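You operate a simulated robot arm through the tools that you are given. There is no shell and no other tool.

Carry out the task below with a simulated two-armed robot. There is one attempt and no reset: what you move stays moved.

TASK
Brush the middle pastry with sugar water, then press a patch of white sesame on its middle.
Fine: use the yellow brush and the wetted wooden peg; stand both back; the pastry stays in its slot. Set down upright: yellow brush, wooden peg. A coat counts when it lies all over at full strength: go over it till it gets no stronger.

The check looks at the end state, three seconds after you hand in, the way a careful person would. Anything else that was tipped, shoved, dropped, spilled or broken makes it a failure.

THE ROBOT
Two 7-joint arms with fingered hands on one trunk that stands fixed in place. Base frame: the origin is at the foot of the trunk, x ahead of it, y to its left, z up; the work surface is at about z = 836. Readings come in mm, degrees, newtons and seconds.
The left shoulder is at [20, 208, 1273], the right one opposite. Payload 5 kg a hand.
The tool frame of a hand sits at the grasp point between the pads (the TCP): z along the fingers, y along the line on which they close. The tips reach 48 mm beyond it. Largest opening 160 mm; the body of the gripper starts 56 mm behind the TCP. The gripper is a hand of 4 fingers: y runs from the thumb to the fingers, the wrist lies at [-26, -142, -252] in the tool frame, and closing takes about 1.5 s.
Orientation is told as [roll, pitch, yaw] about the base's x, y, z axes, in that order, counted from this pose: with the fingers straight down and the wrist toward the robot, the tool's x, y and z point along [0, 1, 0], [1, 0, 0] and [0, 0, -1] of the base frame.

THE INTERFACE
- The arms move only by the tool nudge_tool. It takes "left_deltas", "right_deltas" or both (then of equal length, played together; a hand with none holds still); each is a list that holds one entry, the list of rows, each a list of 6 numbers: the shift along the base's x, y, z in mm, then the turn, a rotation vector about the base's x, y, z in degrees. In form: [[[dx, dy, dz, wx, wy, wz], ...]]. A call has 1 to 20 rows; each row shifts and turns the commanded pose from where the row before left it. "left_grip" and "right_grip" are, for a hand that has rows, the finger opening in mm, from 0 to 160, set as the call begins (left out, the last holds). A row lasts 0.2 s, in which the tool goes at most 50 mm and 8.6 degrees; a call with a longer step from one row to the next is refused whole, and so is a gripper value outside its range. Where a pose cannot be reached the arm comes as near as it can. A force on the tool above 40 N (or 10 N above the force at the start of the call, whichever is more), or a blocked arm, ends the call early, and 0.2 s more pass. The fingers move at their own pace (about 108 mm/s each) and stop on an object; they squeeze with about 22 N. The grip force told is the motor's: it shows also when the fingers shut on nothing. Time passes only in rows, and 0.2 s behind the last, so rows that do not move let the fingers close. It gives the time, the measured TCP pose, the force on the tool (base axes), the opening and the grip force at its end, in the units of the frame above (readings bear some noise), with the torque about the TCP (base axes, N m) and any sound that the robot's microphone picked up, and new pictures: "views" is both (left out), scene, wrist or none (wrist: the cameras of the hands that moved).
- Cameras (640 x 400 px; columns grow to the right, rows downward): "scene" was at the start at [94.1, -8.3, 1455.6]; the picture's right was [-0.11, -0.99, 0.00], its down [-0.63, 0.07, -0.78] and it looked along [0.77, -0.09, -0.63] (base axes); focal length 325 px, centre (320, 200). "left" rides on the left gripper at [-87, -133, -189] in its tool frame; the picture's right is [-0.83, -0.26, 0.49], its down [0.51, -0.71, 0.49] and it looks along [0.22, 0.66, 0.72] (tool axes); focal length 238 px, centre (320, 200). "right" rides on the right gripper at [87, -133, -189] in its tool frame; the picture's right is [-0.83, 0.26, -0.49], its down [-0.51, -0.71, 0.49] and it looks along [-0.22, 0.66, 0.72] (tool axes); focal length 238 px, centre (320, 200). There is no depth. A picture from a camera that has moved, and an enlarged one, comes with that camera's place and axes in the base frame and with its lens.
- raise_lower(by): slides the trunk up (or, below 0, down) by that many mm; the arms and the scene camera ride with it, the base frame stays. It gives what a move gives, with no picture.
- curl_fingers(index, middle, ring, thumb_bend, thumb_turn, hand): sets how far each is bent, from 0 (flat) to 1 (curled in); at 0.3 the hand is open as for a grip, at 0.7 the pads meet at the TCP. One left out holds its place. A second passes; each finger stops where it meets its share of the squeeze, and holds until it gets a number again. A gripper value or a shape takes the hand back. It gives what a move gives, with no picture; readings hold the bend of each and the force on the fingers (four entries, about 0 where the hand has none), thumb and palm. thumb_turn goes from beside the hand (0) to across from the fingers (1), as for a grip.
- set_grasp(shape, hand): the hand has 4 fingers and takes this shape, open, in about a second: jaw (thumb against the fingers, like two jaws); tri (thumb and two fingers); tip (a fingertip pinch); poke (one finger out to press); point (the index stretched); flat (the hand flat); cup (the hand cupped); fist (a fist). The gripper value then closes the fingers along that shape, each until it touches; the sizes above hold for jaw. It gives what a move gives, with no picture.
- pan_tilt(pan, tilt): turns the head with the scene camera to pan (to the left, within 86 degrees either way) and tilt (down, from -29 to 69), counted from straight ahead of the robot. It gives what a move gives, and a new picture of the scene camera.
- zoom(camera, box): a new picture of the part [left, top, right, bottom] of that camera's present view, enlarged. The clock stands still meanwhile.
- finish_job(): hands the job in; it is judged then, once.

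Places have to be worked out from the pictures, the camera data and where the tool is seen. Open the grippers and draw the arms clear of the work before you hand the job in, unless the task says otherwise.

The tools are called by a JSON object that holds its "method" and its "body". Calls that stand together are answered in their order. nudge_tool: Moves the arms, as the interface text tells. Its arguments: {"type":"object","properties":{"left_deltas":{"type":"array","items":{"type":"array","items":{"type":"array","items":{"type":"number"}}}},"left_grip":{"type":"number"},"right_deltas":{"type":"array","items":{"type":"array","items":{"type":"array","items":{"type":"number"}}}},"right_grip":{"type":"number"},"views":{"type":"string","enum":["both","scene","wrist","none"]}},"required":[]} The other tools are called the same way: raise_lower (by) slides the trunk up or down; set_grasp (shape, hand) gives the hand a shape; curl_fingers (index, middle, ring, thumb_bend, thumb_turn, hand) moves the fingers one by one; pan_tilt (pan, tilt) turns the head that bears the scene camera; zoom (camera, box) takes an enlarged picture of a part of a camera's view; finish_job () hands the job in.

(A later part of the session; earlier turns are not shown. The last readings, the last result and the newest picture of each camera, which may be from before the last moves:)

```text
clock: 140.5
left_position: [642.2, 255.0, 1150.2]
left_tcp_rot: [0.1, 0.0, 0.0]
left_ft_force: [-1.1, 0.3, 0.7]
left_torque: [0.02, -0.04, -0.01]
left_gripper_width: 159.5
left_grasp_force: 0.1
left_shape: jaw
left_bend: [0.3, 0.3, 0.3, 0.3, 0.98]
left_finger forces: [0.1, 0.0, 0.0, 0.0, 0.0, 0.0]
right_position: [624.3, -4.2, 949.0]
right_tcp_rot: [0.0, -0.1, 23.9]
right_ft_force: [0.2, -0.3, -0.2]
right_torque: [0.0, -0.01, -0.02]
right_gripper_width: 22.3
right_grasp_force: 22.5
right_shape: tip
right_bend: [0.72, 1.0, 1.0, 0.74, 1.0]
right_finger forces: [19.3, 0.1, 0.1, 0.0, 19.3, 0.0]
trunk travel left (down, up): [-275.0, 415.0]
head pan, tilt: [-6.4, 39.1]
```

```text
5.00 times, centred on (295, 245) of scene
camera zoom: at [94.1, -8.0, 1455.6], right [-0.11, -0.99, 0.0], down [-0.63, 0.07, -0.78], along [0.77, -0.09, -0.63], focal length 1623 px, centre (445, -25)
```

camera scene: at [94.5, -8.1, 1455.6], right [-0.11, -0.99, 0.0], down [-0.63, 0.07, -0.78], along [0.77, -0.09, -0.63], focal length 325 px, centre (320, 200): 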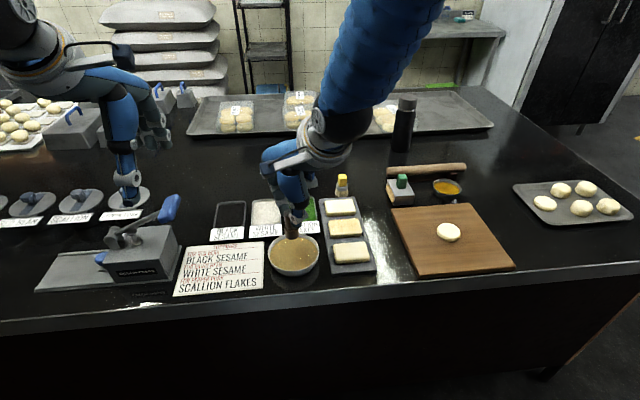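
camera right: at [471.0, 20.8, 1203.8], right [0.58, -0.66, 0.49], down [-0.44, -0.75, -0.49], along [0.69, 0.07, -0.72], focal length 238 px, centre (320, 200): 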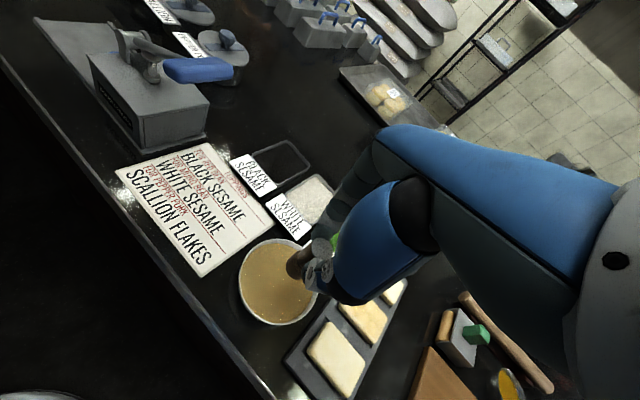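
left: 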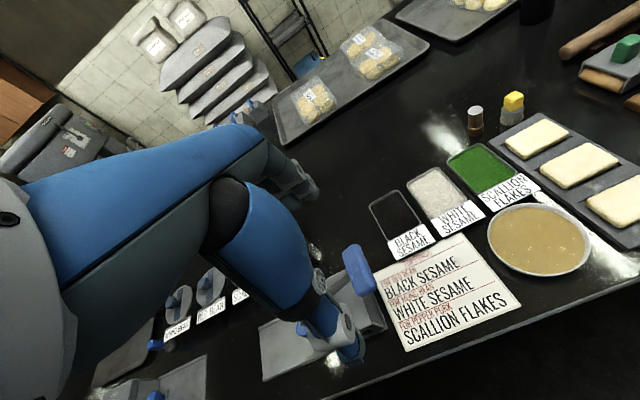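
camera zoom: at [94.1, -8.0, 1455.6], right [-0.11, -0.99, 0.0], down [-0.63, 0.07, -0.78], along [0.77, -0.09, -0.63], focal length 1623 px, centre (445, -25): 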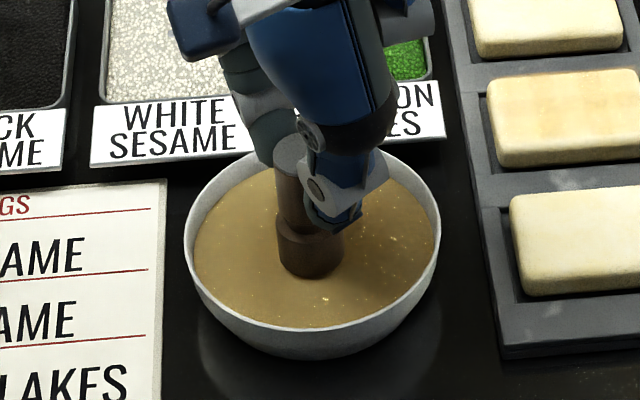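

Close to or at the liquid, with no contact force yet. I'll step down further until it just touches the floor lightly.

{"method": "nudge_tool", "body": {"right_deltas": [[[0, 0, -1.5, 0, 0, 0], [0, 0, 0, 0, 0, 0]]], "views": "none"}}

{"method": "nudge_tool", "body": {"right_deltas": [[[0, 0, -1.2, 0, 0, 0], [0, 0, 0, 0, 0, 0]]], "views": "none"}}

```text
clock: 141.1
left_position: [642.5, 255.3, 1151.6]
left_tcp_rot: [0.1, 0.0, 0.1]
left_ft_force: [0.2, -0.9, 0.6]
left_torque: [0.0, 0.0, -0.03]
left_gripper_width: 159.8
left_grasp_force: 0.0
left_shape: jaw
left_bend: [0.3, 0.3, 0.3, 0.3, 0.98]
left_finger forces: [0.0, 0.0, 0.1, 0.1, 0.0, 0.0]
right_position: [624.7, -3.8, 945.4]
right_tcp_rot: [0.0, 0.0, 24.1]
right_ft_force: [-1.1, -0.4, -1.0]
right_torque: [0.0, 0.02, -0.01]
right_gripper_width: 22.2
right_grasp_force: 21.6
right_shape: tip
right_bend: [0.72, 1.0, 1.0, 0.74, 1.0]
right_finger forces: [19.3, 0.1, 0.0, 0.1, 19.3, 0.0]
trunk travel left (down, up): [-275.0, 415.0]
head pan, tilt: [-6.4, 39.1]
```

```text
clock: 141.7
left_position: [641.7, 255.7, 1150.3]
left_tcp_rot: [0.0, 0.0, -0.1]
left_ft_force: [0.2, 0.1, 0.2]
left_torque: [0.0, -0.03, 0.01]
left_gripper_width: 159.5
left_grasp_force: 0.1
left_shape: jaw
left_bend: [0.3, 0.3, 0.3, 0.3, 0.98]
left_finger forces: [0.0, 0.0, 0.0, 0.1, 0.2, 0.0]
right_position: [625.1, -3.6, 944.5]
right_tcp_rot: [0.1, 0.0, 24.1]
right_ft_force: [-0.7, -0.7, 3.7]
right_torque: [-0.02, 0.04, 0.01]
right_gripper_width: 22.2
right_grasp_force: 22.5
right_shape: tip
right_bend: [0.72, 1.0, 1.0, 0.74, 1.0]
right_finger forces: [19.6, 0.1, 0.0, 0.0, 20.3, 0.0]
trunk travel left (down, up): [-275.0, 415.0]
head pan, tilt: [-6.4, 39.1]
```

Floor contact at 3.7 N as predicted. Hold a moment, lift 66 mm, and check that the peg's foot is wet.

{"method": "nudge_tool", "body": {"right_deltas": [[[0, 0, 0, 0, 0, 0], [0, 0, 0, 0, 0, 0], [0, 0, 0, 0, 0, 0], [0, 0, 8, 0, 0, 0], [0, 0, 18, 0, 0, 0], [0, 0, 20, 0, 0, 0], [0, 0, 20, 0, 0, 0], [0, 0, 0, 0, 0, 0]]], "views": "none"}}

{"method": "zoom", "body": {"camera": "scene", "box": [260, 195, 330, 265]}}

{"method": "zoom", "body": {"camera": "right", "box": [230, 200, 350, 310]}}

{"method": "zoom", "body": {"camera": "left", "box": [480, 150, 600, 260]}}

```text
clock: 143.5
left_position: [642.3, 257.4, 1150.4]
left_tcp_rot: [0.0, 0.2, -0.1]
left_ft_force: [-1.4, 0.5, -1.0]
left_torque: [0.03, -0.01, 0.0]
left_gripper_width: 159.8
left_grasp_force: 0.0
left_shape: jaw
left_bend: [0.3, 0.3, 0.3, 0.3, 0.98]
left_finger forces: [0.0, 0.1, 0.0, 0.0, 0.0, 0.0]
right_position: [625.8, -3.7, 1010.5]
right_tcp_rot: [0.0, 0.1, 24.0]
right_ft_force: [0.7, 0.7, 0.2]
right_torque: [-0.01, 0.06, 0.01]
right_gripper_width: 22.1
right_grasp_force: 21.7
right_shape: tip
right_bend: [0.72, 1.0, 1.0, 0.74, 1.0]
right_finger forces: [19.6, 0.0, 0.1, 0.1, 19.5, 0.0]
trunk travel left (down, up): [-275.0, 415.0]
head pan, tilt: [-6.4, 39.1]
```

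```text
5.71 times, centred on (295, 230) of scene
camera zoom: at [94.8, -8.0, 1455.5], right [-0.11, -0.99, 0.0], down [-0.63, 0.07, -0.78], along [0.77, -0.09, -0.63], focal length 1855 px, centre (463, 29)
```

zoom: 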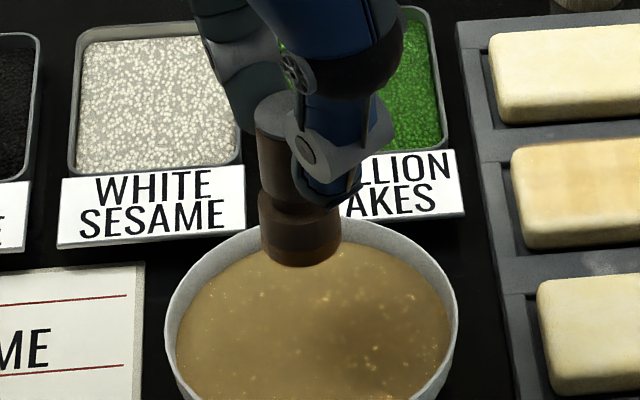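

```text
3.64 times, centred on (290, 255) of right
camera zoom: at [468.3, 21.7, 1200.4], right [0.58, -0.66, 0.49], down [-0.44, -0.75, -0.49], along [0.69, 0.07, -0.72], focal length 867 px, centre (429, 0)
```

zoom: 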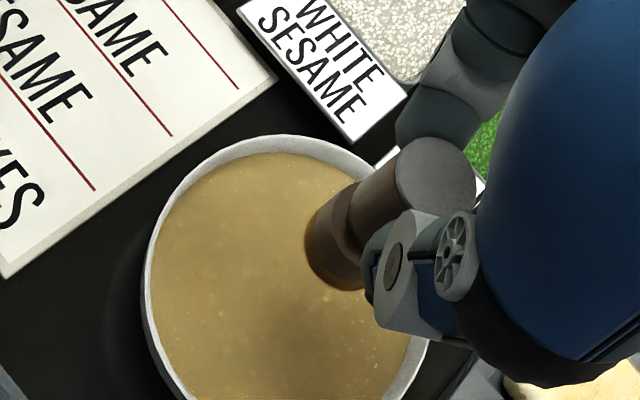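

```text
3.64 times, centred on (540, 205) of left
camera zoom: at [510.8, 168.9, 1339.2], right [-0.26, -0.83, -0.49], down [-0.71, 0.51, -0.49], along [0.66, 0.22, -0.72], focal length 867 px, centre (-480, 182)
```

zoom: 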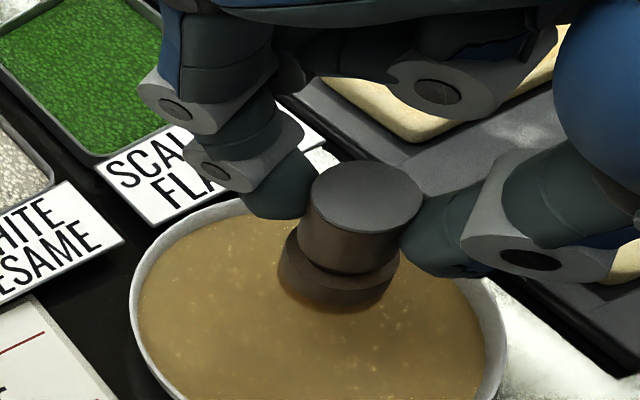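

The peg's foot shows an amber wet rim. Now over to the white sesame tray, whose centre triangulates to about (797, 65).

{"method": "nudge_tool", "body": {"right_deltas": [[[20, 8, 0, 0, 0, 0], [35, 14, 0, 0, 0, 0], [35, 14, 0, 0, 0, 0], [35, 14, 0, 0, 0, 0], [30, 12, 0, 0, 0, 0], [16, 7, 0, 0, 0, 0], [0, 0, 0, 0, 0, 0]]]}}

{"method": "zoom", "body": {"camera": "scene", "box": [200, 160, 320, 250]}}

{"method": "zoom", "body": {"camera": "right", "box": [200, 180, 400, 340]}}

{"method": "zoom", "body": {"camera": "left", "box": [360, 80, 540, 240]}}

```text
clock: 145.1
left_position: [643.3, 256.1, 1150.1]
left_tcp_rot: [0.0, 0.0, 0.1]
left_ft_force: [0.1, 1.2, 0.3]
left_torque: [-0.01, -0.02, -0.03]
left_gripper_width: 159.5
left_grasp_force: 0.0
left_shape: jaw
left_bend: [0.3, 0.3, 0.3, 0.3, 0.98]
left_finger forces: [0.0, 0.0, 0.1, 0.1, 0.0, 0.0]
right_position: [797.7, 62.1, 1009.4]
right_tcp_rot: [0.0, -0.1, 23.9]
right_ft_force: [0.6, -0.5, -0.2]
right_torque: [-0.03, -0.03, 0.02]
right_gripper_width: 22.1
right_grasp_force: 22.1
right_shape: tip
right_bend: [0.72, 1.0, 1.0, 0.74, 1.0]
right_finger forces: [19.4, 0.1, 0.0, 0.0, 19.5, 0.0]
trunk travel left (down, up): [-275.0, 415.0]
head pan, tilt: [-6.4, 39.1]
camera scene: at [93.9, -8.1, 1455.7], right [-0.11, -0.99, 0.0], down [-0.63, 0.07, -0.78], along [0.77, -0.09, -0.63], focal length 325 px, centre (320, 200)
camera right: at [640.0, 88.3, 1198.5], right [0.58, -0.66, 0.49], down [-0.44, -0.75, -0.49], along [0.69, 0.07, -0.72], focal length 238 px, centre (320, 200)
```

scene: 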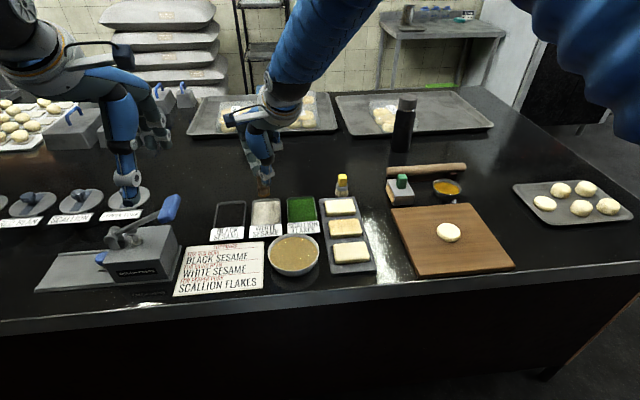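
right: 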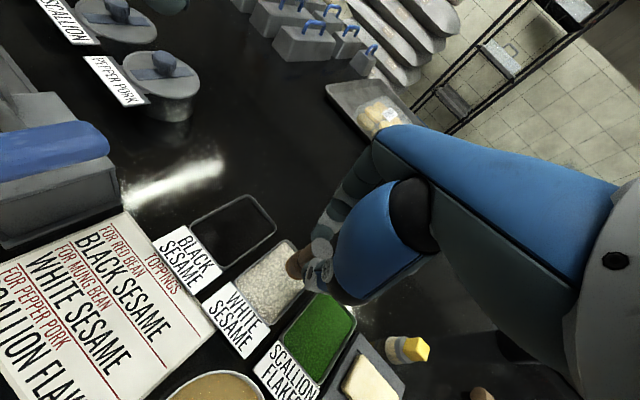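

```text
4.44 times, centred on (260, 205) of scene
camera zoom: at [93.9, -8.1, 1455.7], right [-0.11, -0.99, 0.0], down [-0.63, 0.07, -0.78], along [0.77, -0.09, -0.63], focal length 1443 px, centre (587, 178)
```

zoom: 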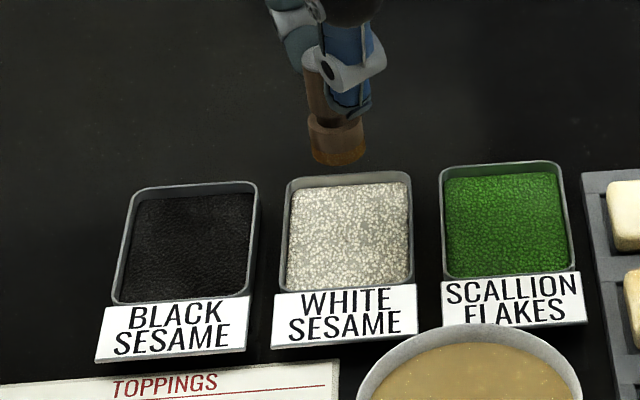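

```text
2.50 times, centred on (300, 260) of right
camera zoom: at [640.0, 88.3, 1198.5], right [0.58, -0.66, 0.49], down [-0.44, -0.75, -0.49], along [0.69, 0.07, -0.72], focal length 596 px, centre (370, 50)
```

zoom: 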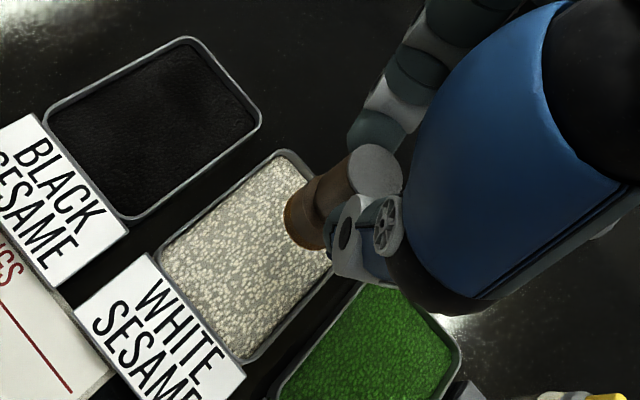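

```text
2.50 times, centred on (450, 160) of left
camera zoom: at [509.9, 168.8, 1339.6], right [-0.26, -0.83, -0.49], down [-0.71, 0.51, -0.49], along [0.66, 0.22, -0.72], focal length 596 px, centre (-5, 300)
```

zoom: 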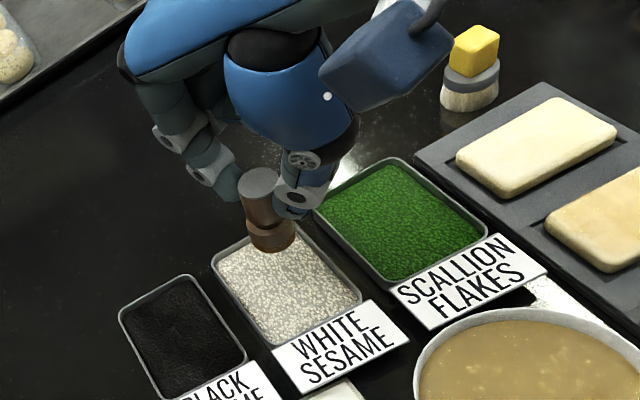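

The peg is over the white sesame tray, centre about (794, 65). I'll shift slightly and descend to about 15 mm above the sesame.

{"method": "nudge_tool", "body": {"right_deltas": [[[-4, 2, -20, 0, 0, 0], [0, 0, -25, 0, 0, 0], [0, 0, -18, 0, 0, 0], [0, 0, 0, 0, 0, 0]]], "views": "none"}}

{"method": "zoom", "body": {"camera": "scene", "box": [230, 175, 310, 240]}}

{"method": "zoom", "body": {"camera": "left", "box": [400, 110, 520, 220]}}

```text
clock: 146.1
left_position: [642.3, 256.4, 1152.1]
left_tcp_rot: [0.0, -0.1, 0.0]
left_ft_force: [0.5, -0.8, 0.2]
left_torque: [0.04, 0.0, 0.0]
left_gripper_width: 159.7
left_grasp_force: 0.1
left_shape: jaw
left_bend: [0.3, 0.3, 0.3, 0.3, 0.98]
left_finger forces: [0.0, 0.0, 0.1, 0.1, 0.0, 0.0]
right_position: [793.1, 66.0, 946.9]
right_tcp_rot: [0.0, -0.1, 24.0]
right_ft_force: [-0.4, 0.3, -0.1]
right_torque: [0.03, -0.03, 0.02]
right_gripper_width: 21.9
right_grasp_force: 22.1
right_shape: tip
right_bend: [0.72, 1.0, 1.0, 0.74, 1.0]
right_finger forces: [19.3, 0.0, 0.1, 0.1, 19.3, 0.1]
trunk travel left (down, up): [-275.0, 415.0]
head pan, tilt: [-6.4, 39.1]
```

```text
6.15 times, centred on (270, 208) of scene
camera zoom: at [93.9, -8.2, 1455.7], right [-0.11, -0.99, 0.0], down [-0.63, 0.07, -0.78], along [0.77, -0.09, -0.63], focal length 1998 px, centre (628, 154)
```

zoom: 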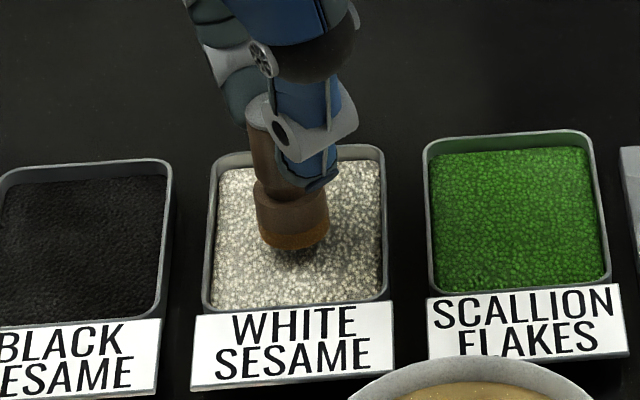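

```text
3.64 times, centred on (460, 165) of left
camera zoom: at [509.9, 168.7, 1339.6], right [-0.26, -0.83, -0.49], down [-0.71, 0.51, -0.49], along [0.66, 0.22, -0.72], focal length 867 px, centre (-189, 327)
```

zoom: 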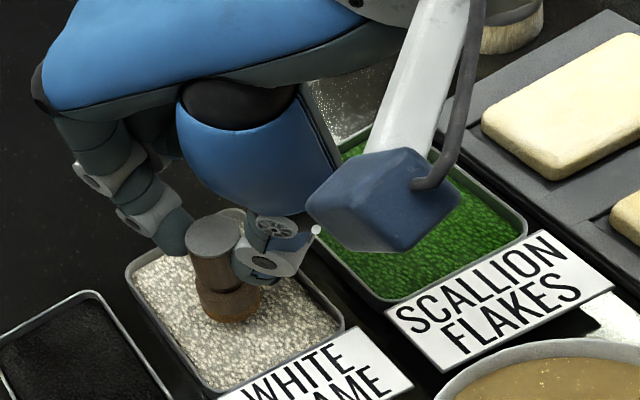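

Just above the sesame and centred. Stepping down: 6 mm, then finer.

{"method": "nudge_tool", "body": {"right_deltas": [[[0, 0, -3, 0, 0, 0], [0, 0, -3, 0, 0, 0], [0, 0, 0, 0, 0, 0]]], "views": "none"}}

{"method": "nudge_tool", "body": {"right_deltas": [[[0, 0, -2, 0, 0, 0], [0, 0, 0, 0, 0, 0]]], "views": "none"}}

{"method": "nudge_tool", "body": {"right_deltas": [[[0, 0, -2, 0, 0, 0], [0, 0, 0, 0, 0, 0]]], "views": "none"}}

{"method": "zoom", "body": {"camera": "scene", "box": [230, 175, 310, 240]}}

```text
clock: 146.9
left_position: [642.4, 255.5, 1151.1]
left_tcp_rot: [0.0, 0.0, 0.0]
left_ft_force: [-0.5, -1.0, -0.7]
left_torque: [0.02, -0.02, 0.01]
left_gripper_width: 159.4
left_grasp_force: 0.0
left_shape: jaw
left_bend: [0.3, 0.3, 0.3, 0.3, 0.98]
left_finger forces: [0.0, 0.0, 0.0, 0.0, 0.0, 0.0]
right_position: [793.4, 65.4, 941.8]
right_tcp_rot: [0.0, 0.0, 24.0]
right_ft_force: [0.2, 0.7, -0.8]
right_torque: [0.0, 0.0, 0.02]
right_gripper_width: 22.2
right_grasp_force: 21.8
right_shape: tip
right_bend: [0.72, 1.0, 1.0, 0.74, 1.0]
right_finger forces: [19.2, 0.0, 0.0, 0.0, 19.2, 0.1]
trunk travel left (down, up): [-275.0, 415.0]
head pan, tilt: [-6.4, 39.1]
```

```text
clock: 147.5
left_position: [642.3, 256.2, 1149.9]
left_tcp_rot: [0.0, -0.1, -0.1]
left_ft_force: [-0.4, 0.0, -0.8]
left_torque: [0.03, -0.01, 0.01]
left_gripper_width: 159.9
left_grasp_force: 0.0
left_shape: jaw
left_bend: [0.3, 0.3, 0.3, 0.3, 0.98]
left_finger forces: [0.1, 0.1, 0.1, 0.0, 0.1, 0.0]
right_position: [793.8, 66.6, 940.0]
right_tcp_rot: [0.0, -0.1, 24.0]
right_ft_force: [-0.1, 0.1, 0.1]
right_torque: [-0.01, 0.0, -0.02]
right_gripper_width: 22.2
right_grasp_force: 21.9
right_shape: tip
right_bend: [0.72, 1.0, 1.0, 0.74, 1.0]
right_finger forces: [19.3, 0.1, 0.1, 0.1, 19.3, 0.0]
trunk travel left (down, up): [-275.0, 415.0]
head pan, tilt: [-6.4, 39.1]
```

```text
clock: 148.1
left_position: [642.7, 255.9, 1150.4]
left_tcp_rot: [-0.1, 0.0, -0.1]
left_ft_force: [1.0, 0.3, -0.4]
left_torque: [-0.02, 0.01, -0.01]
left_gripper_width: 159.4
left_grasp_force: 0.0
left_shape: jaw
left_bend: [0.3, 0.3, 0.3, 0.3, 0.98]
left_finger forces: [0.0, 0.1, 0.0, 0.0, 0.0, 0.1]
right_position: [793.8, 65.0, 937.8]
right_tcp_rot: [0.0, 0.0, 24.0]
right_ft_force: [0.3, -0.9, 0.0]
right_torque: [-0.01, -0.01, -0.01]
right_gripper_width: 22.2
right_grasp_force: 22.1
right_shape: tip
right_bend: [0.72, 1.0, 1.0, 0.74, 1.0]
right_finger forces: [19.2, 0.0, 0.1, 0.0, 19.3, 0.0]
trunk travel left (down, up): [-275.0, 415.0]
head pan, tilt: [-6.4, 39.1]
```

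```text
6.15 times, centred on (270, 208) of scene
camera zoom: at [94.3, -8.0, 1455.6], right [-0.11, -0.99, 0.0], down [-0.63, 0.07, -0.78], along [0.77, -0.09, -0.63], focal length 1998 px, centre (628, 154)
```

zoom: 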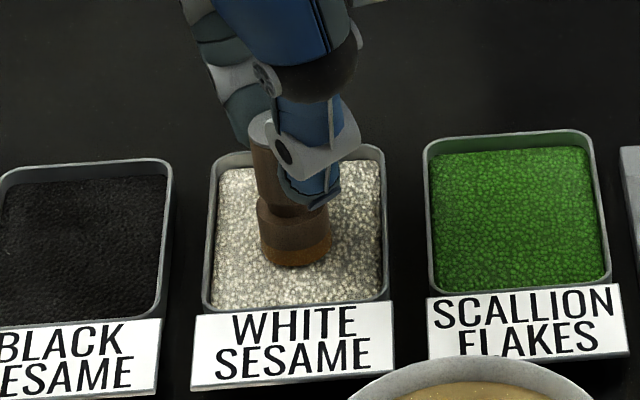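

Still no contact at 937.8, though the peg looks close to the seeds. Continuing down.

{"method": "nudge_tool", "body": {"right_deltas": [[[0, 0, -2, 0, 0, 0], [0, 0, 0, 0, 0, 0]]], "views": "none"}}

{"method": "nudge_tool", "body": {"right_deltas": [[[0, 0, -2, 0, 0, 0], [0, 0, 0, 0, 0, 0]]], "views": "none"}}

{"method": "nudge_tool", "body": {"right_deltas": [[[0, 0, -1.5, 0, 0, 0], [0, 0, 0, 0, 0, 0]]], "views": "none"}}

{"method": "zoom", "body": {"camera": "scene", "box": [230, 175, 310, 240]}}

```text
clock: 148.7
left_position: [642.4, 255.0, 1150.3]
left_tcp_rot: [0.0, 0.0, -0.1]
left_ft_force: [0.6, 0.3, 0.3]
left_torque: [-0.03, -0.02, 0.01]
left_gripper_width: 159.7
left_grasp_force: 0.0
left_shape: jaw
left_bend: [0.3, 0.3, 0.3, 0.3, 0.98]
left_finger forces: [0.0, 0.0, 0.0, 0.0, 0.1, 0.0]
right_position: [793.7, 66.4, 935.5]
right_tcp_rot: [0.1, -0.1, 24.0]
right_ft_force: [-0.1, 1.1, 0.3]
right_torque: [0.03, 0.0, 0.02]
right_gripper_width: 22.1
right_grasp_force: 22.1
right_shape: tip
right_bend: [0.72, 1.0, 1.0, 0.74, 1.0]
right_finger forces: [19.6, 0.0, 0.0, 0.1, 19.5, 0.0]
trunk travel left (down, up): [-275.0, 415.0]
head pan, tilt: [-6.4, 39.1]
```

```text
clock: 149.3
left_position: [642.5, 256.2, 1150.7]
left_tcp_rot: [0.0, 0.0, -0.1]
left_ft_force: [0.1, 0.1, 0.4]
left_torque: [0.0, 0.01, -0.02]
left_gripper_width: 159.5
left_grasp_force: 0.0
left_shape: jaw
left_bend: [0.3, 0.3, 0.3, 0.3, 0.98]
left_finger forces: [0.1, 0.0, 0.0, 0.0, 0.0, 0.1]
right_position: [793.4, 66.4, 935.2]
right_tcp_rot: [-0.1, -0.1, 24.1]
right_ft_force: [-0.3, -1.4, 8.8]
right_torque: [-0.02, -0.01, -0.01]
right_gripper_width: 22.2
right_grasp_force: 22.2
right_shape: tip
right_bend: [0.72, 1.0, 1.0, 0.74, 1.0]
right_finger forces: [20.7, 0.1, 0.1, 0.0, 21.6, 0.1]
trunk travel left (down, up): [-275.0, 415.0]
head pan, tilt: [-6.4, 39.1]
```

```text
clock: 149.9
left_position: [641.1, 255.8, 1150.8]
left_tcp_rot: [0.1, 0.0, 0.0]
left_ft_force: [-0.2, -0.6, 0.6]
left_torque: [-0.01, 0.0, 0.01]
left_gripper_width: 159.5
left_grasp_force: 0.0
left_shape: jaw
left_bend: [0.3, 0.3, 0.3, 0.3, 0.98]
left_finger forces: [0.0, 0.1, 0.0, 0.1, 0.0, 0.0]
right_position: [794.0, 65.7, 934.2]
right_tcp_rot: [0.0, -0.2, 24.0]
right_ft_force: [0.6, -1.6, 17.4]
right_torque: [-0.05, -0.05, -0.03]
right_gripper_width: 22.8
right_grasp_force: 22.2
right_shape: tip
right_bend: [0.72, 1.0, 1.0, 0.74, 1.0]
right_finger forces: [22.6, 0.1, 0.1, 0.0, 23.2, 0.0]
trunk travel left (down, up): [-275.0, 415.0]
head pan, tilt: [-6.4, 39.1]
```

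```text
6.15 times, centred on (270, 208) of scene
camera zoom: at [92.9, -8.3, 1455.8], right [-0.11, -0.99, 0.0], down [-0.63, 0.07, -0.78], along [0.77, -0.09, -0.63], focal length 1998 px, centre (628, 154)
```

zoom: 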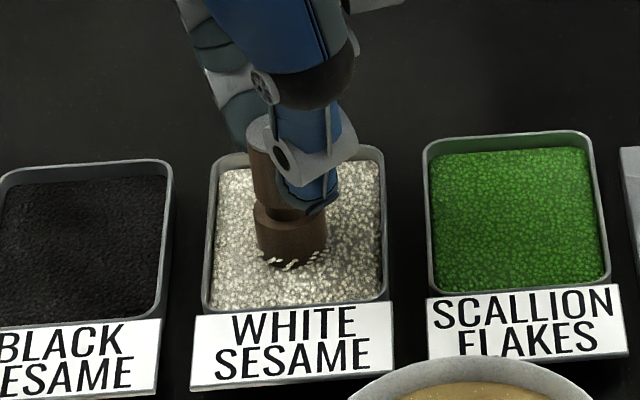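

The peg pressed into the sesame (17 N) and seeds are clinging around its foot. Lifting straight up to check.

{"method": "nudge_tool", "body": {"right_deltas": [[[0, 0, 4, 0, 0, 0], [0, 0, 8, 0, 0, 0], [0, 0, 15, 0, 0, 0], [0, 0, 20, 0, 0, 0], [0, 0, 25, 0, 0, 0], [0, 0, 0, 0, 0, 0]]], "views": "none"}}

{"method": "zoom", "body": {"camera": "scene", "box": [230, 165, 310, 240]}}

{"method": "zoom", "body": {"camera": "left", "box": [400, 80, 540, 220]}}

{"method": "zoom", "body": {"camera": "right", "box": [240, 190, 360, 310]}}

```text
clock: 151.3
left_position: [643.3, 256.2, 1150.8]
left_tcp_rot: [0.1, 0.0, 0.0]
left_ft_force: [-0.2, -0.5, -0.5]
left_torque: [-0.01, 0.01, -0.05]
left_gripper_width: 159.6
left_grasp_force: 0.1
left_shape: jaw
left_bend: [0.3, 0.3, 0.3, 0.3, 0.98]
left_finger forces: [0.0, 0.0, 0.1, 0.1, 0.1, 0.1]
right_position: [793.3, 66.3, 1003.8]
right_tcp_rot: [-0.1, 0.1, 24.0]
right_ft_force: [0.2, 0.3, -0.3]
right_torque: [0.01, 0.01, 0.0]
right_gripper_width: 22.7
right_grasp_force: 22.1
right_shape: tip
right_bend: [0.72, 1.0, 1.0, 0.74, 1.0]
right_finger forces: [21.0, 0.0, 0.0, 0.0, 20.9, 0.0]
trunk travel left (down, up): [-275.0, 415.0]
head pan, tilt: [-6.4, 39.1]
```

```text
5.33 times, centred on (270, 202) of scene
camera zoom: at [94.9, -7.9, 1455.5], right [-0.11, -0.99, 0.0], down [-0.63, 0.07, -0.78], along [0.77, -0.09, -0.63], focal length 1731 px, centre (587, 187)
```

zoom: 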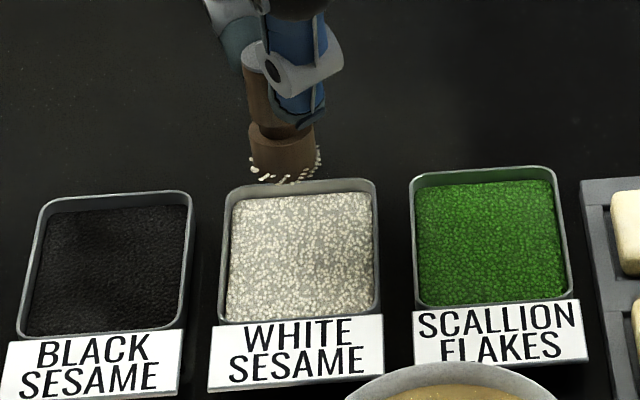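

```text
2.86 times, centred on (470, 150) of left
camera zoom: at [510.9, 169.0, 1339.1], right [-0.26, -0.83, -0.49], down [-0.71, 0.51, -0.49], along [0.66, 0.22, -0.72], focal length 681 px, centre (-109, 343)
```

zoom: 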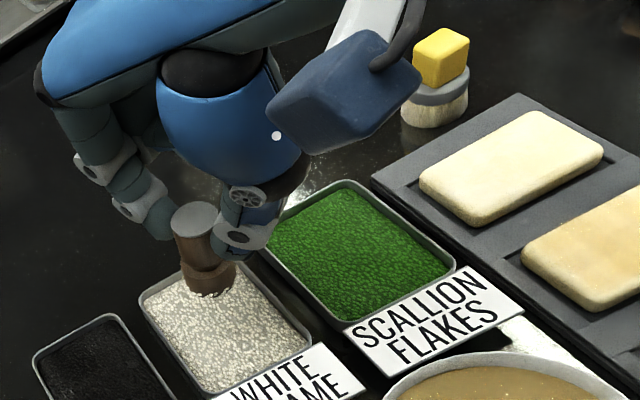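

```text
3.33 times, centred on (300, 250) of right
camera zoom: at [636.4, 90.5, 1193.6], right [0.58, -0.66, 0.49], down [-0.44, -0.75, -0.49], along [0.69, 0.07, -0.72], focal length 794 px, centre (387, 33)
```

zoom: 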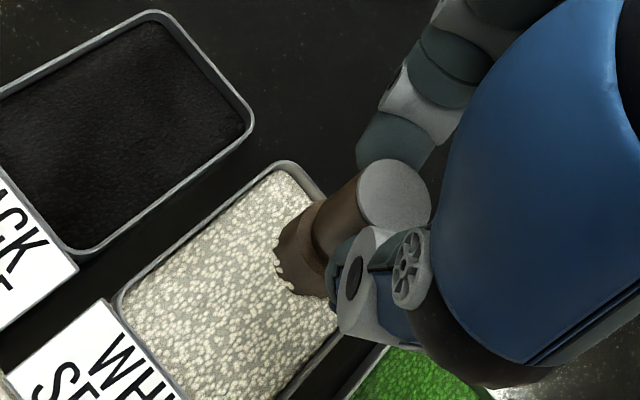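

The foot is covered with white sesame. I'll carry it smoothly over to the pastry centre (about (701, -142)).

{"method": "nudge_tool", "body": {"right_deltas": [[[-5, -10, 0, 0, 0, 0], [-10, -22, 0, 0, 0, 0], [-13, -29, 0, 0, 0, 0], [-13, -29, 0, 0, 0, 0], [-13, -29, 0, 0, 0, 0], [-13, -29, 0, 0, 0, 0], [-12, -28, 0, 0, 0, 0], [-10, -22, 0, 0, 0, 0], [-5, -10, 0, 0, 0, 0], [0, 0, 0, 0, 0, 0]]]}}

{"method": "zoom", "body": {"camera": "scene", "box": [300, 170, 390, 260]}}

{"method": "zoom", "body": {"camera": "right", "box": [220, 190, 380, 330]}}

{"method": "zoom", "body": {"camera": "left", "box": [490, 80, 640, 220]}}

```text
clock: 153.5
left_position: [642.6, 256.5, 1150.2]
left_tcp_rot: [-0.1, 0.0, 0.0]
left_ft_force: [0.4, 0.9, 0.8]
left_torque: [-0.01, 0.02, 0.01]
left_gripper_width: 159.8
left_grasp_force: 0.0
left_shape: jaw
left_bend: [0.3, 0.3, 0.3, 0.3, 0.98]
left_finger forces: [0.0, 0.1, 0.0, 0.1, 0.1, 0.1]
right_position: [697.9, -140.4, 1004.5]
right_tcp_rot: [0.0, -0.1, 24.1]
right_ft_force: [0.3, 1.0, -1.4]
right_torque: [0.02, 0.01, 0.03]
right_gripper_width: 22.7
right_grasp_force: 22.3
right_shape: tip
right_bend: [0.72, 1.0, 1.0, 0.74, 1.0]
right_finger forces: [20.8, 0.0, 0.1, 0.0, 20.7, 0.0]
trunk travel left (down, up): [-275.0, 415.0]
head pan, tilt: [-6.4, 39.1]
camera scene: at [94.2, -8.0, 1455.6], right [-0.11, -0.99, 0.0], down [-0.63, 0.07, -0.78], along [0.77, -0.09, -0.63], focal length 325 px, centre (320, 200)
camera right: at [541.6, -116.5, 1193.7], right [0.58, -0.66, 0.49], down [-0.44, -0.75, -0.49], along [0.69, 0.07, -0.72], focal length 238 px, centre (320, 200)
```

scene: 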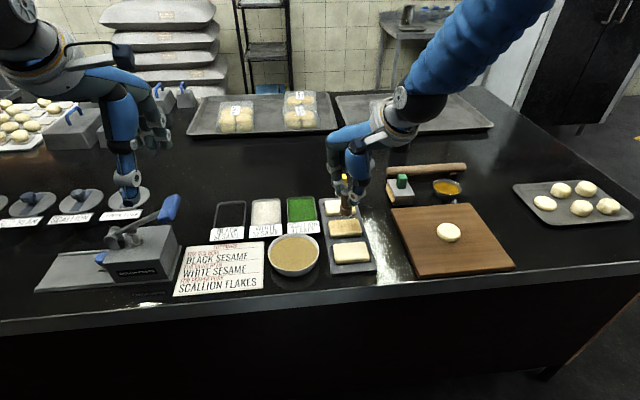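
right: 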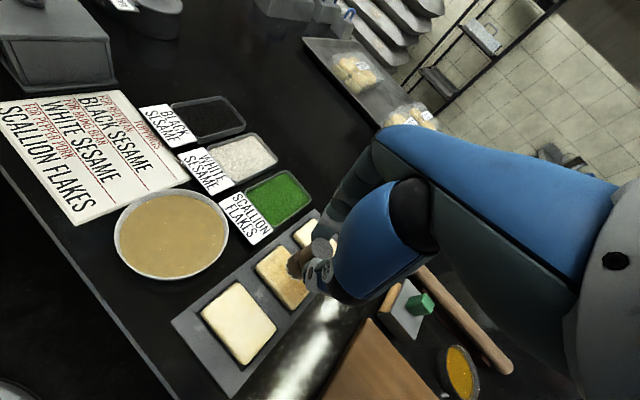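

```text
4.44 times, centred on (345, 215) of scene
camera zoom: at [94.2, -8.0, 1455.6], right [-0.11, -0.99, 0.0], down [-0.63, 0.07, -0.78], along [0.77, -0.09, -0.63], focal length 1443 px, centre (209, 133)
```

zoom: 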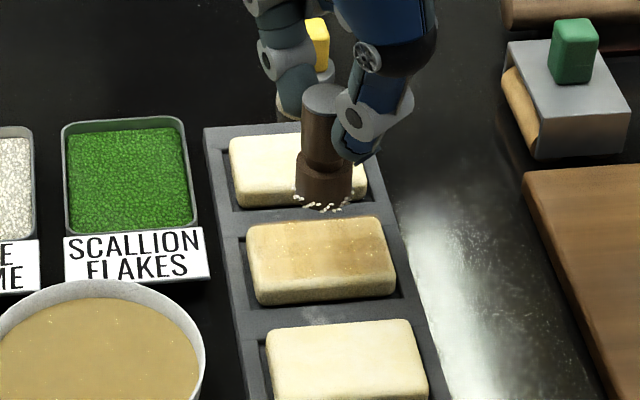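

```text
2.86 times, centred on (300, 260) of right
camera zoom: at [541.6, -116.5, 1193.7], right [0.58, -0.66, 0.49], down [-0.44, -0.75, -0.49], along [0.69, 0.07, -0.72], focal length 681 px, centre (377, 29)
```

zoom: 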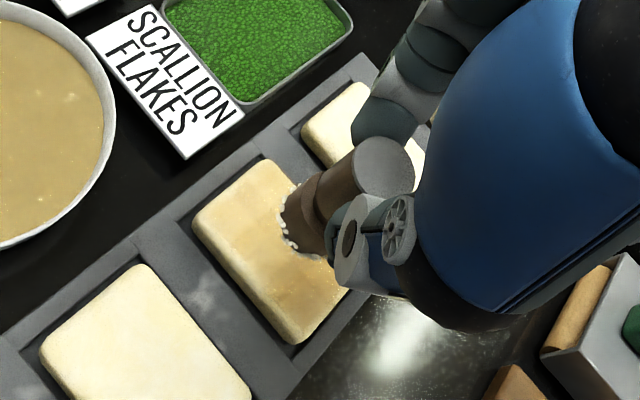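

```text
2.86 times, centred on (565, 150) of left
camera zoom: at [510.2, 168.9, 1339.5], right [-0.26, -0.83, -0.49], down [-0.71, 0.51, -0.49], along [0.66, 0.22, -0.72], focal length 681 px, centre (-380, 343)
```

zoom: 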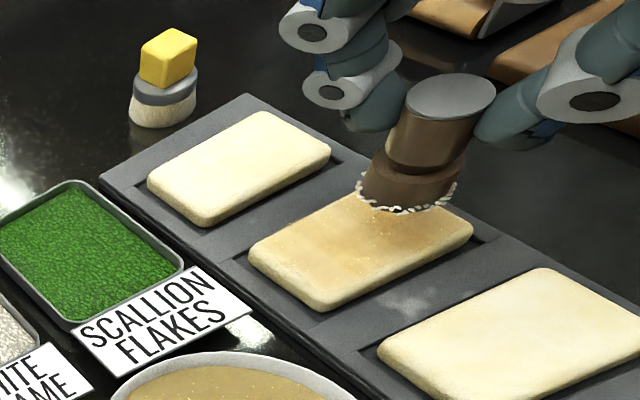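

The peg axis triangulates to about (697.5, -140), pastry centre about (702, -142). I'll shift (+4, -2), lower to just above the pastry, and check centring.

{"method": "nudge_tool", "body": {"right_deltas": [[[4, -2, -15, 0, 0, 0], [0, 0, -20, 0, 0, 0], [0, 0, -12, 0, 0, 0], [0, 0, 0, 0, 0, 0], [0, 0, 0, 0, 0, 0]]], "views": "none"}}

{"method": "zoom", "body": {"camera": "scene", "box": [315, 190, 375, 250]}}

{"method": "zoom", "body": {"camera": "left", "box": [520, 110, 620, 210]}}

{"method": "zoom", "body": {"camera": "right", "box": [230, 200, 350, 320]}}

```text
clock: 154.7
left_position: [643.3, 256.6, 1150.0]
left_tcp_rot: [0.0, -0.1, 0.0]
left_ft_force: [0.0, 0.0, -0.9]
left_torque: [-0.02, 0.05, 0.01]
left_gripper_width: 159.9
left_grasp_force: 0.1
left_shape: jaw
left_bend: [0.3, 0.3, 0.3, 0.3, 0.98]
left_finger forces: [0.0, 0.0, 0.0, 0.1, 0.0, 0.0]
right_position: [702.8, -143.9, 956.4]
right_tcp_rot: [0.1, -0.1, 24.1]
right_ft_force: [0.6, 0.0, -0.5]
right_torque: [-0.02, -0.01, 0.02]
right_gripper_width: 22.5
right_grasp_force: 22.3
right_shape: tip
right_bend: [0.72, 1.0, 1.0, 0.74, 1.0]
right_finger forces: [20.7, 0.0, 0.0, 0.0, 20.7, 0.1]
trunk travel left (down, up): [-275.0, 415.0]
head pan, tilt: [-6.4, 39.1]
```

```text
6.67 times, centred on (345, 220) of scene
camera zoom: at [94.5, -8.2, 1455.6], right [-0.11, -0.99, 0.0], down [-0.63, 0.07, -0.78], along [0.77, -0.09, -0.63], focal length 2164 px, centre (153, 67)
```

zoom: 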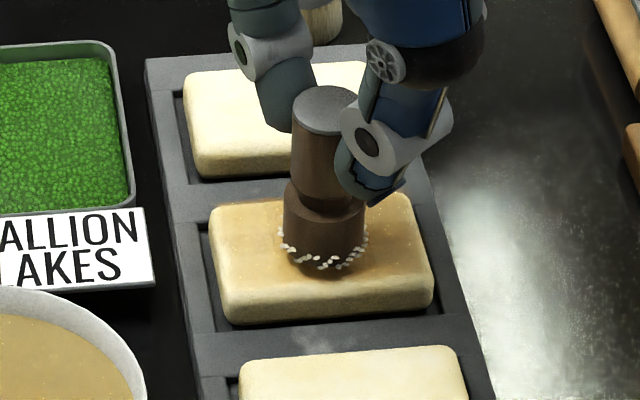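

```text
4.00 times, centred on (570, 160) of left
camera zoom: at [510.4, 168.7, 1339.4], right [-0.26, -0.83, -0.49], down [-0.71, 0.51, -0.49], along [0.66, 0.22, -0.72], focal length 953 px, centre (-680, 360)
```

zoom: 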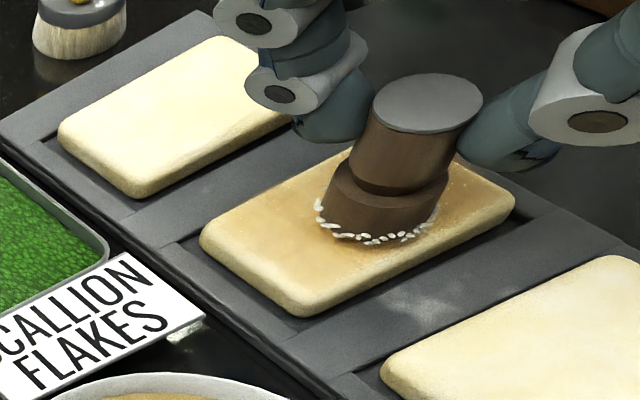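

```text
3.33 times, centred on (290, 260) of right
camera zoom: at [545.8, -119.0, 1145.8], right [0.58, -0.66, 0.49], down [-0.44, -0.75, -0.49], along [0.69, 0.07, -0.72], focal length 794 px, centre (420, 0)
```

zoom: 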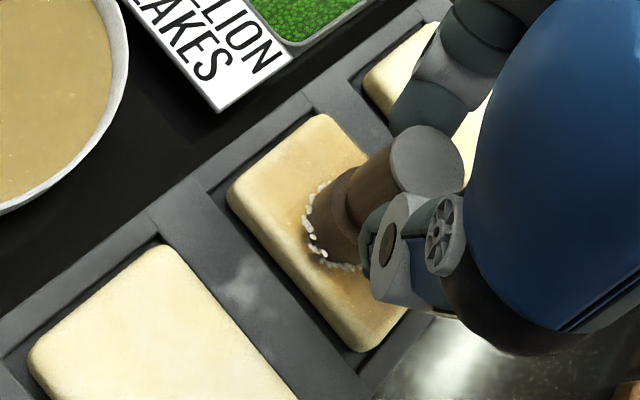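

The peg hovers ~6 mm over the pastry. I'll zoom in tightly to judge centring more precisely.

{"method": "zoom", "body": {"camera": "scene", "box": [324, 212, 366, 242]}}

{"method": "zoom", "body": {"camera": "left", "box": [535, 130, 605, 195]}}

{"method": "zoom", "body": {"camera": "right", "box": [250, 230, 330, 310]}}

```text
13.33 times, centred on (345, 227) of scene
camera zoom: at [94.5, -8.2, 1455.6], right [-0.11, -0.99, 0.0], down [-0.63, 0.07, -0.78], along [0.77, -0.09, -0.63], focal length 4328 px, centre (-13, -160)
```

zoom: 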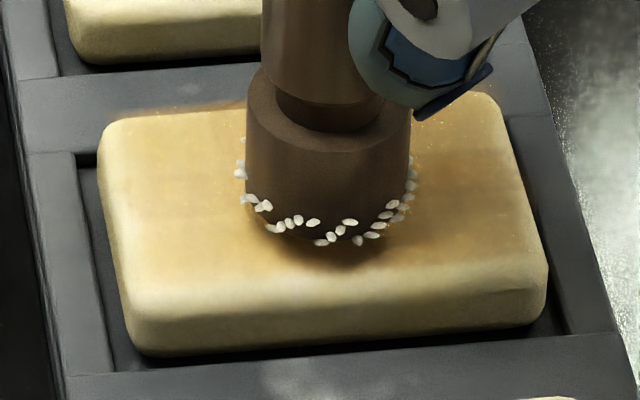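

```text
6.15 times, centred on (570, 162) of left
camera zoom: at [510.4, 168.7, 1339.4], right [-0.26, -0.83, -0.49], down [-0.71, 0.51, -0.49], along [0.66, 0.22, -0.72], focal length 1467 px, centre (-1218, 431)
```

zoom: 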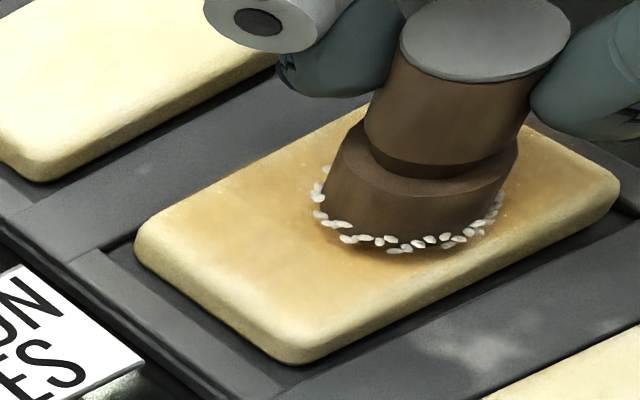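

```text
5.00 times, centred on (290, 270) of right
camera zoom: at [545.8, -119.0, 1145.8], right [0.58, -0.66, 0.49], down [-0.44, -0.75, -0.49], along [0.69, 0.07, -0.72], focal length 1192 px, centre (470, -150)
```

zoom: 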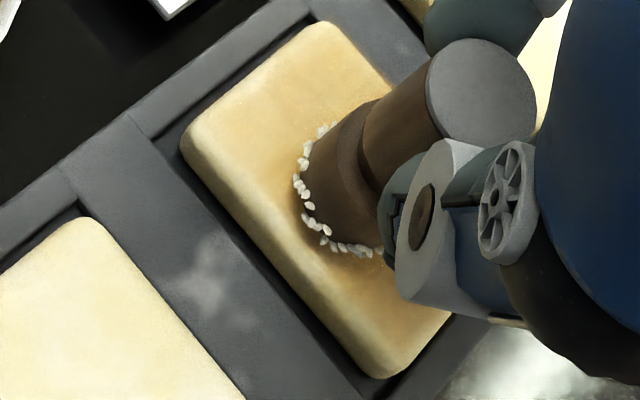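

The peg has tipped about 4–5° in the pinch (foot toward the robot: foot ≈ (696.6, -142.7), top ≈ (701.7, -141)). I'll tilt the hand ~4° to bring it upright, which also brings the foot over the pastry centre (~(700.7, -143.4)).

{"method": "nudge_tool", "body": {"right_deltas": [[[0, 0, 3, 0, 0, 0], [-1, -3, 0, 1.63, -3.65, 0], [0, 0, 0, 0, 0, 0], [0, 0, 0, 0, 0, 0]]], "views": "none"}}

{"method": "zoom", "body": {"camera": "scene", "box": [320, 200, 370, 242]}}

{"method": "zoom", "body": {"camera": "left", "box": [535, 125, 605, 195]}}

{"method": "zoom", "body": {"camera": "right", "box": [250, 230, 330, 310]}}

```text
clock: 155.7
left_position: [642.5, 254.7, 1150.1]
left_tcp_rot: [0.0, 0.0, 0.1]
left_ft_force: [0.5, -0.4, -0.6]
left_torque: [0.03, -0.03, 0.0]
left_gripper_width: 159.6
left_grasp_force: 0.1
left_shape: jaw
left_bend: [0.3, 0.3, 0.3, 0.3, 0.98]
left_finger forces: [0.0, 0.1, 0.0, 0.0, 0.1, 0.0]
right_position: [701.8, -147.2, 959.6]
right_tcp_rot: [0.0, -3.9, 24.1]
right_ft_force: [-0.3, 0.3, -1.4]
right_torque: [0.02, 0.02, -0.02]
right_gripper_width: 22.5
right_grasp_force: 21.7
right_shape: tip
right_bend: [0.72, 1.0, 1.0, 0.74, 1.0]
right_finger forces: [20.7, 0.0, 0.1, 0.0, 20.8, 0.0]
trunk travel left (down, up): [-275.0, 415.0]
head pan, tilt: [-6.4, 39.1]
```

```text
9.52 times, centred on (345, 221) of scene
camera zoom: at [94.2, -8.6, 1455.6], right [-0.11, -0.99, 0.0], down [-0.63, 0.07, -0.78], along [0.77, -0.09, -0.63], focal length 3092 px, centre (82, 0)
```

zoom: 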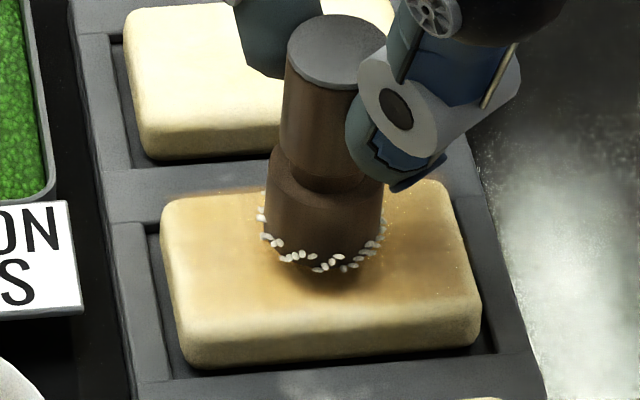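

```text
5.71 times, centred on (570, 160) of left
camera zoom: at [510.2, 168.3, 1339.5], right [-0.26, -0.83, -0.49], down [-0.71, 0.51, -0.49], along [0.66, 0.22, -0.72], focal length 1362 px, centre (-1109, 429)
```

zoom: 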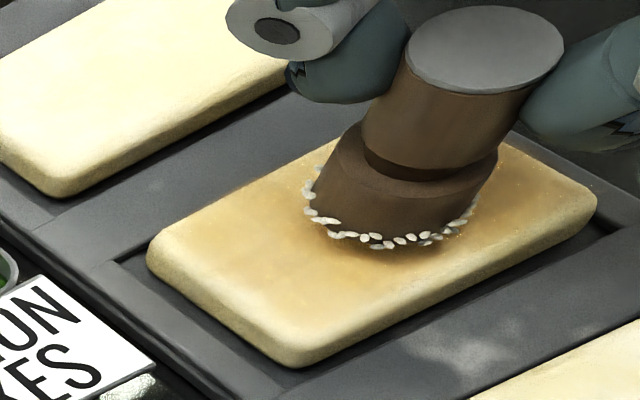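

```text
5.00 times, centred on (290, 270) of right
camera zoom: at [532.2, -126.8, 1139.5], right [0.54, -0.67, 0.5], down [-0.41, -0.74, -0.54], along [0.73, 0.09, -0.68], focal length 1192 px, centre (470, -150)
```

zoom: 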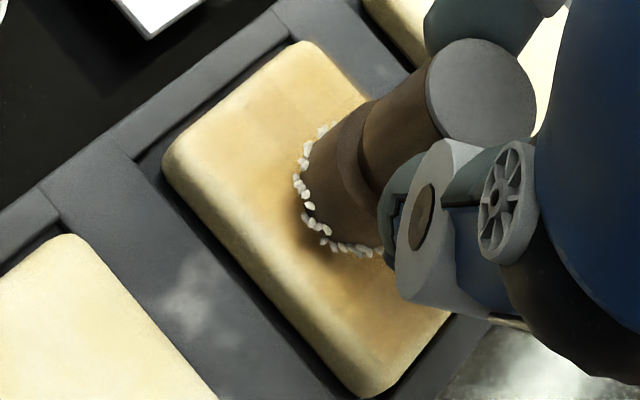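

The peg is now vertical (top and foot both at about (702, -143)), over the pastry centre within 1–2 mm. I'll nudge +1.5 mm in y and lower to contact.

{"method": "nudge_tool", "body": {"right_deltas": [[[0.5, 1.5, -2, 0, 0, 0], [0, 0, -3, 0, 0, 0], [0, 0, 0, 0, 0, 0]]], "views": "none"}}

{"method": "nudge_tool", "body": {"right_deltas": [[[0, 0, -1.5, 0, 0, 0], [0, 0, 0, 0, 0, 0]]], "views": "none"}}

{"method": "nudge_tool", "body": {"right_deltas": [[[0, 0, -1.5, 0, 0, 0], [0, 0, 0, 0, 0, 0]]], "views": "none"}}

```text
clock: 156.5
left_position: [642.7, 256.7, 1149.9]
left_tcp_rot: [0.0, 0.0, 0.0]
left_ft_force: [-0.7, 0.2, -0.5]
left_torque: [-0.01, 0.01, -0.03]
left_gripper_width: 159.6
left_grasp_force: 0.1
left_shape: jaw
left_bend: [0.3, 0.3, 0.3, 0.3, 0.98]
left_finger forces: [0.0, 0.1, 0.0, 0.0, 0.0, 0.1]
right_position: [702.2, -145.4, 955.2]
right_tcp_rot: [0.0, -4.0, 24.0]
right_ft_force: [0.1, 0.5, -0.1]
right_torque: [0.0, 0.04, 0.0]
right_gripper_width: 22.5
right_grasp_force: 21.8
right_shape: tip
right_bend: [0.72, 1.0, 1.0, 0.74, 1.0]
right_finger forces: [20.7, 0.1, 0.0, 0.0, 20.6, 0.0]
trunk travel left (down, up): [-275.0, 415.0]
head pan, tilt: [-6.4, 39.1]
```

```text
clock: 157.1
left_position: [642.0, 256.3, 1150.7]
left_tcp_rot: [-0.1, 0.0, -0.1]
left_ft_force: [-0.3, -0.1, -0.4]
left_torque: [0.0, -0.03, -0.03]
left_gripper_width: 159.4
left_grasp_force: 0.1
left_shape: jaw
left_bend: [0.3, 0.3, 0.3, 0.3, 0.98]
left_finger forces: [0.2, 0.0, 0.0, 0.1, 0.0, 0.0]
right_position: [701.1, -144.5, 952.9]
right_tcp_rot: [-0.1, -4.0, 24.0]
right_ft_force: [0.6, 0.2, -0.7]
right_torque: [-0.01, -0.03, -0.04]
right_gripper_width: 22.4
right_grasp_force: 21.7
right_shape: tip
right_bend: [0.72, 1.0, 1.0, 0.74, 1.0]
right_finger forces: [20.7, 0.0, 0.0, 0.1, 20.7, 0.1]
trunk travel left (down, up): [-275.0, 415.0]
head pan, tilt: [-6.4, 39.1]
```

```text
clock: 157.7
left_position: [642.8, 257.2, 1150.4]
left_tcp_rot: [0.0, 0.0, 0.0]
left_ft_force: [0.0, 0.4, -0.4]
left_torque: [0.0, -0.05, 0.05]
left_gripper_width: 159.5
left_grasp_force: 0.1
left_shape: jaw
left_bend: [0.3, 0.3, 0.3, 0.3, 0.98]
left_finger forces: [0.1, 0.1, 0.0, 0.1, 0.1, 0.0]
right_position: [702.2, -145.7, 952.2]
right_tcp_rot: [0.0, -4.0, 24.0]
right_ft_force: [0.4, 1.4, -0.7]
right_torque: [0.03, -0.01, 0.03]
right_gripper_width: 22.7
right_grasp_force: 22.4
right_shape: tip
right_bend: [0.72, 1.0, 1.0, 0.74, 1.0]
right_finger forces: [20.7, 0.0, 0.1, 0.0, 20.6, 0.0]
trunk travel left (down, up): [-275.0, 415.0]
head pan, tilt: [-6.4, 39.1]
```

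No contact yet at ~951–952. Continuing with 1.2 mm steps.

{"method": "nudge_tool", "body": {"right_deltas": [[[0, 0, -1.2, 0, 0, 0], [0, 0, 0, 0, 0, 0]]], "views": "none"}}

{"method": "nudge_tool", "body": {"right_deltas": [[[0, 0, -1.2, 0, 0, 0], [0, 0, 0, 0, 0, 0]]], "views": "none"}}

```text
clock: 158.3
left_position: [641.9, 255.3, 1151.3]
left_tcp_rot: [-0.1, 0.1, 0.1]
left_ft_force: [-0.1, 0.3, -0.3]
left_torque: [-0.02, 0.01, 0.03]
left_gripper_width: 159.2
left_grasp_force: 0.1
left_shape: jaw
left_bend: [0.3, 0.3, 0.3, 0.3, 0.98]
left_finger forces: [0.0, 0.0, 0.0, 0.0, 0.0, 0.0]
right_position: [702.0, -143.7, 951.3]
right_tcp_rot: [0.0, -3.9, 24.0]
right_ft_force: [0.0, 0.1, -0.6]
right_torque: [0.03, 0.0, 0.03]
right_gripper_width: 22.5
right_grasp_force: 22.0
right_shape: tip
right_bend: [0.72, 1.0, 1.0, 0.74, 1.0]
right_finger forces: [20.6, 0.1, 0.0, 0.0, 20.7, 0.0]
trunk travel left (down, up): [-275.0, 415.0]
head pan, tilt: [-6.4, 39.1]
```

```text
clock: 158.9
left_position: [642.7, 254.2, 1151.2]
left_tcp_rot: [0.0, 0.0, 0.0]
left_ft_force: [0.4, 0.2, -0.2]
left_torque: [0.01, -0.04, 0.0]
left_gripper_width: 159.6
left_grasp_force: 0.1
left_shape: jaw
left_bend: [0.3, 0.3, 0.3, 0.3, 0.98]
left_finger forces: [0.0, 0.1, 0.1, 0.1, 0.1, 0.0]
right_position: [702.6, -144.2, 949.3]
right_tcp_rot: [0.0, -4.0, 24.0]
right_ft_force: [0.1, -0.6, -1.1]
right_torque: [0.01, 0.02, 0.0]
right_gripper_width: 22.5
right_grasp_force: 22.4
right_shape: tip
right_bend: [0.72, 1.0, 1.0, 0.74, 1.0]
right_finger forces: [20.7, 0.0, 0.0, 0.1, 20.7, 0.1]
trunk travel left (down, up): [-275.0, 415.0]
head pan, tilt: [-6.4, 39.1]
```

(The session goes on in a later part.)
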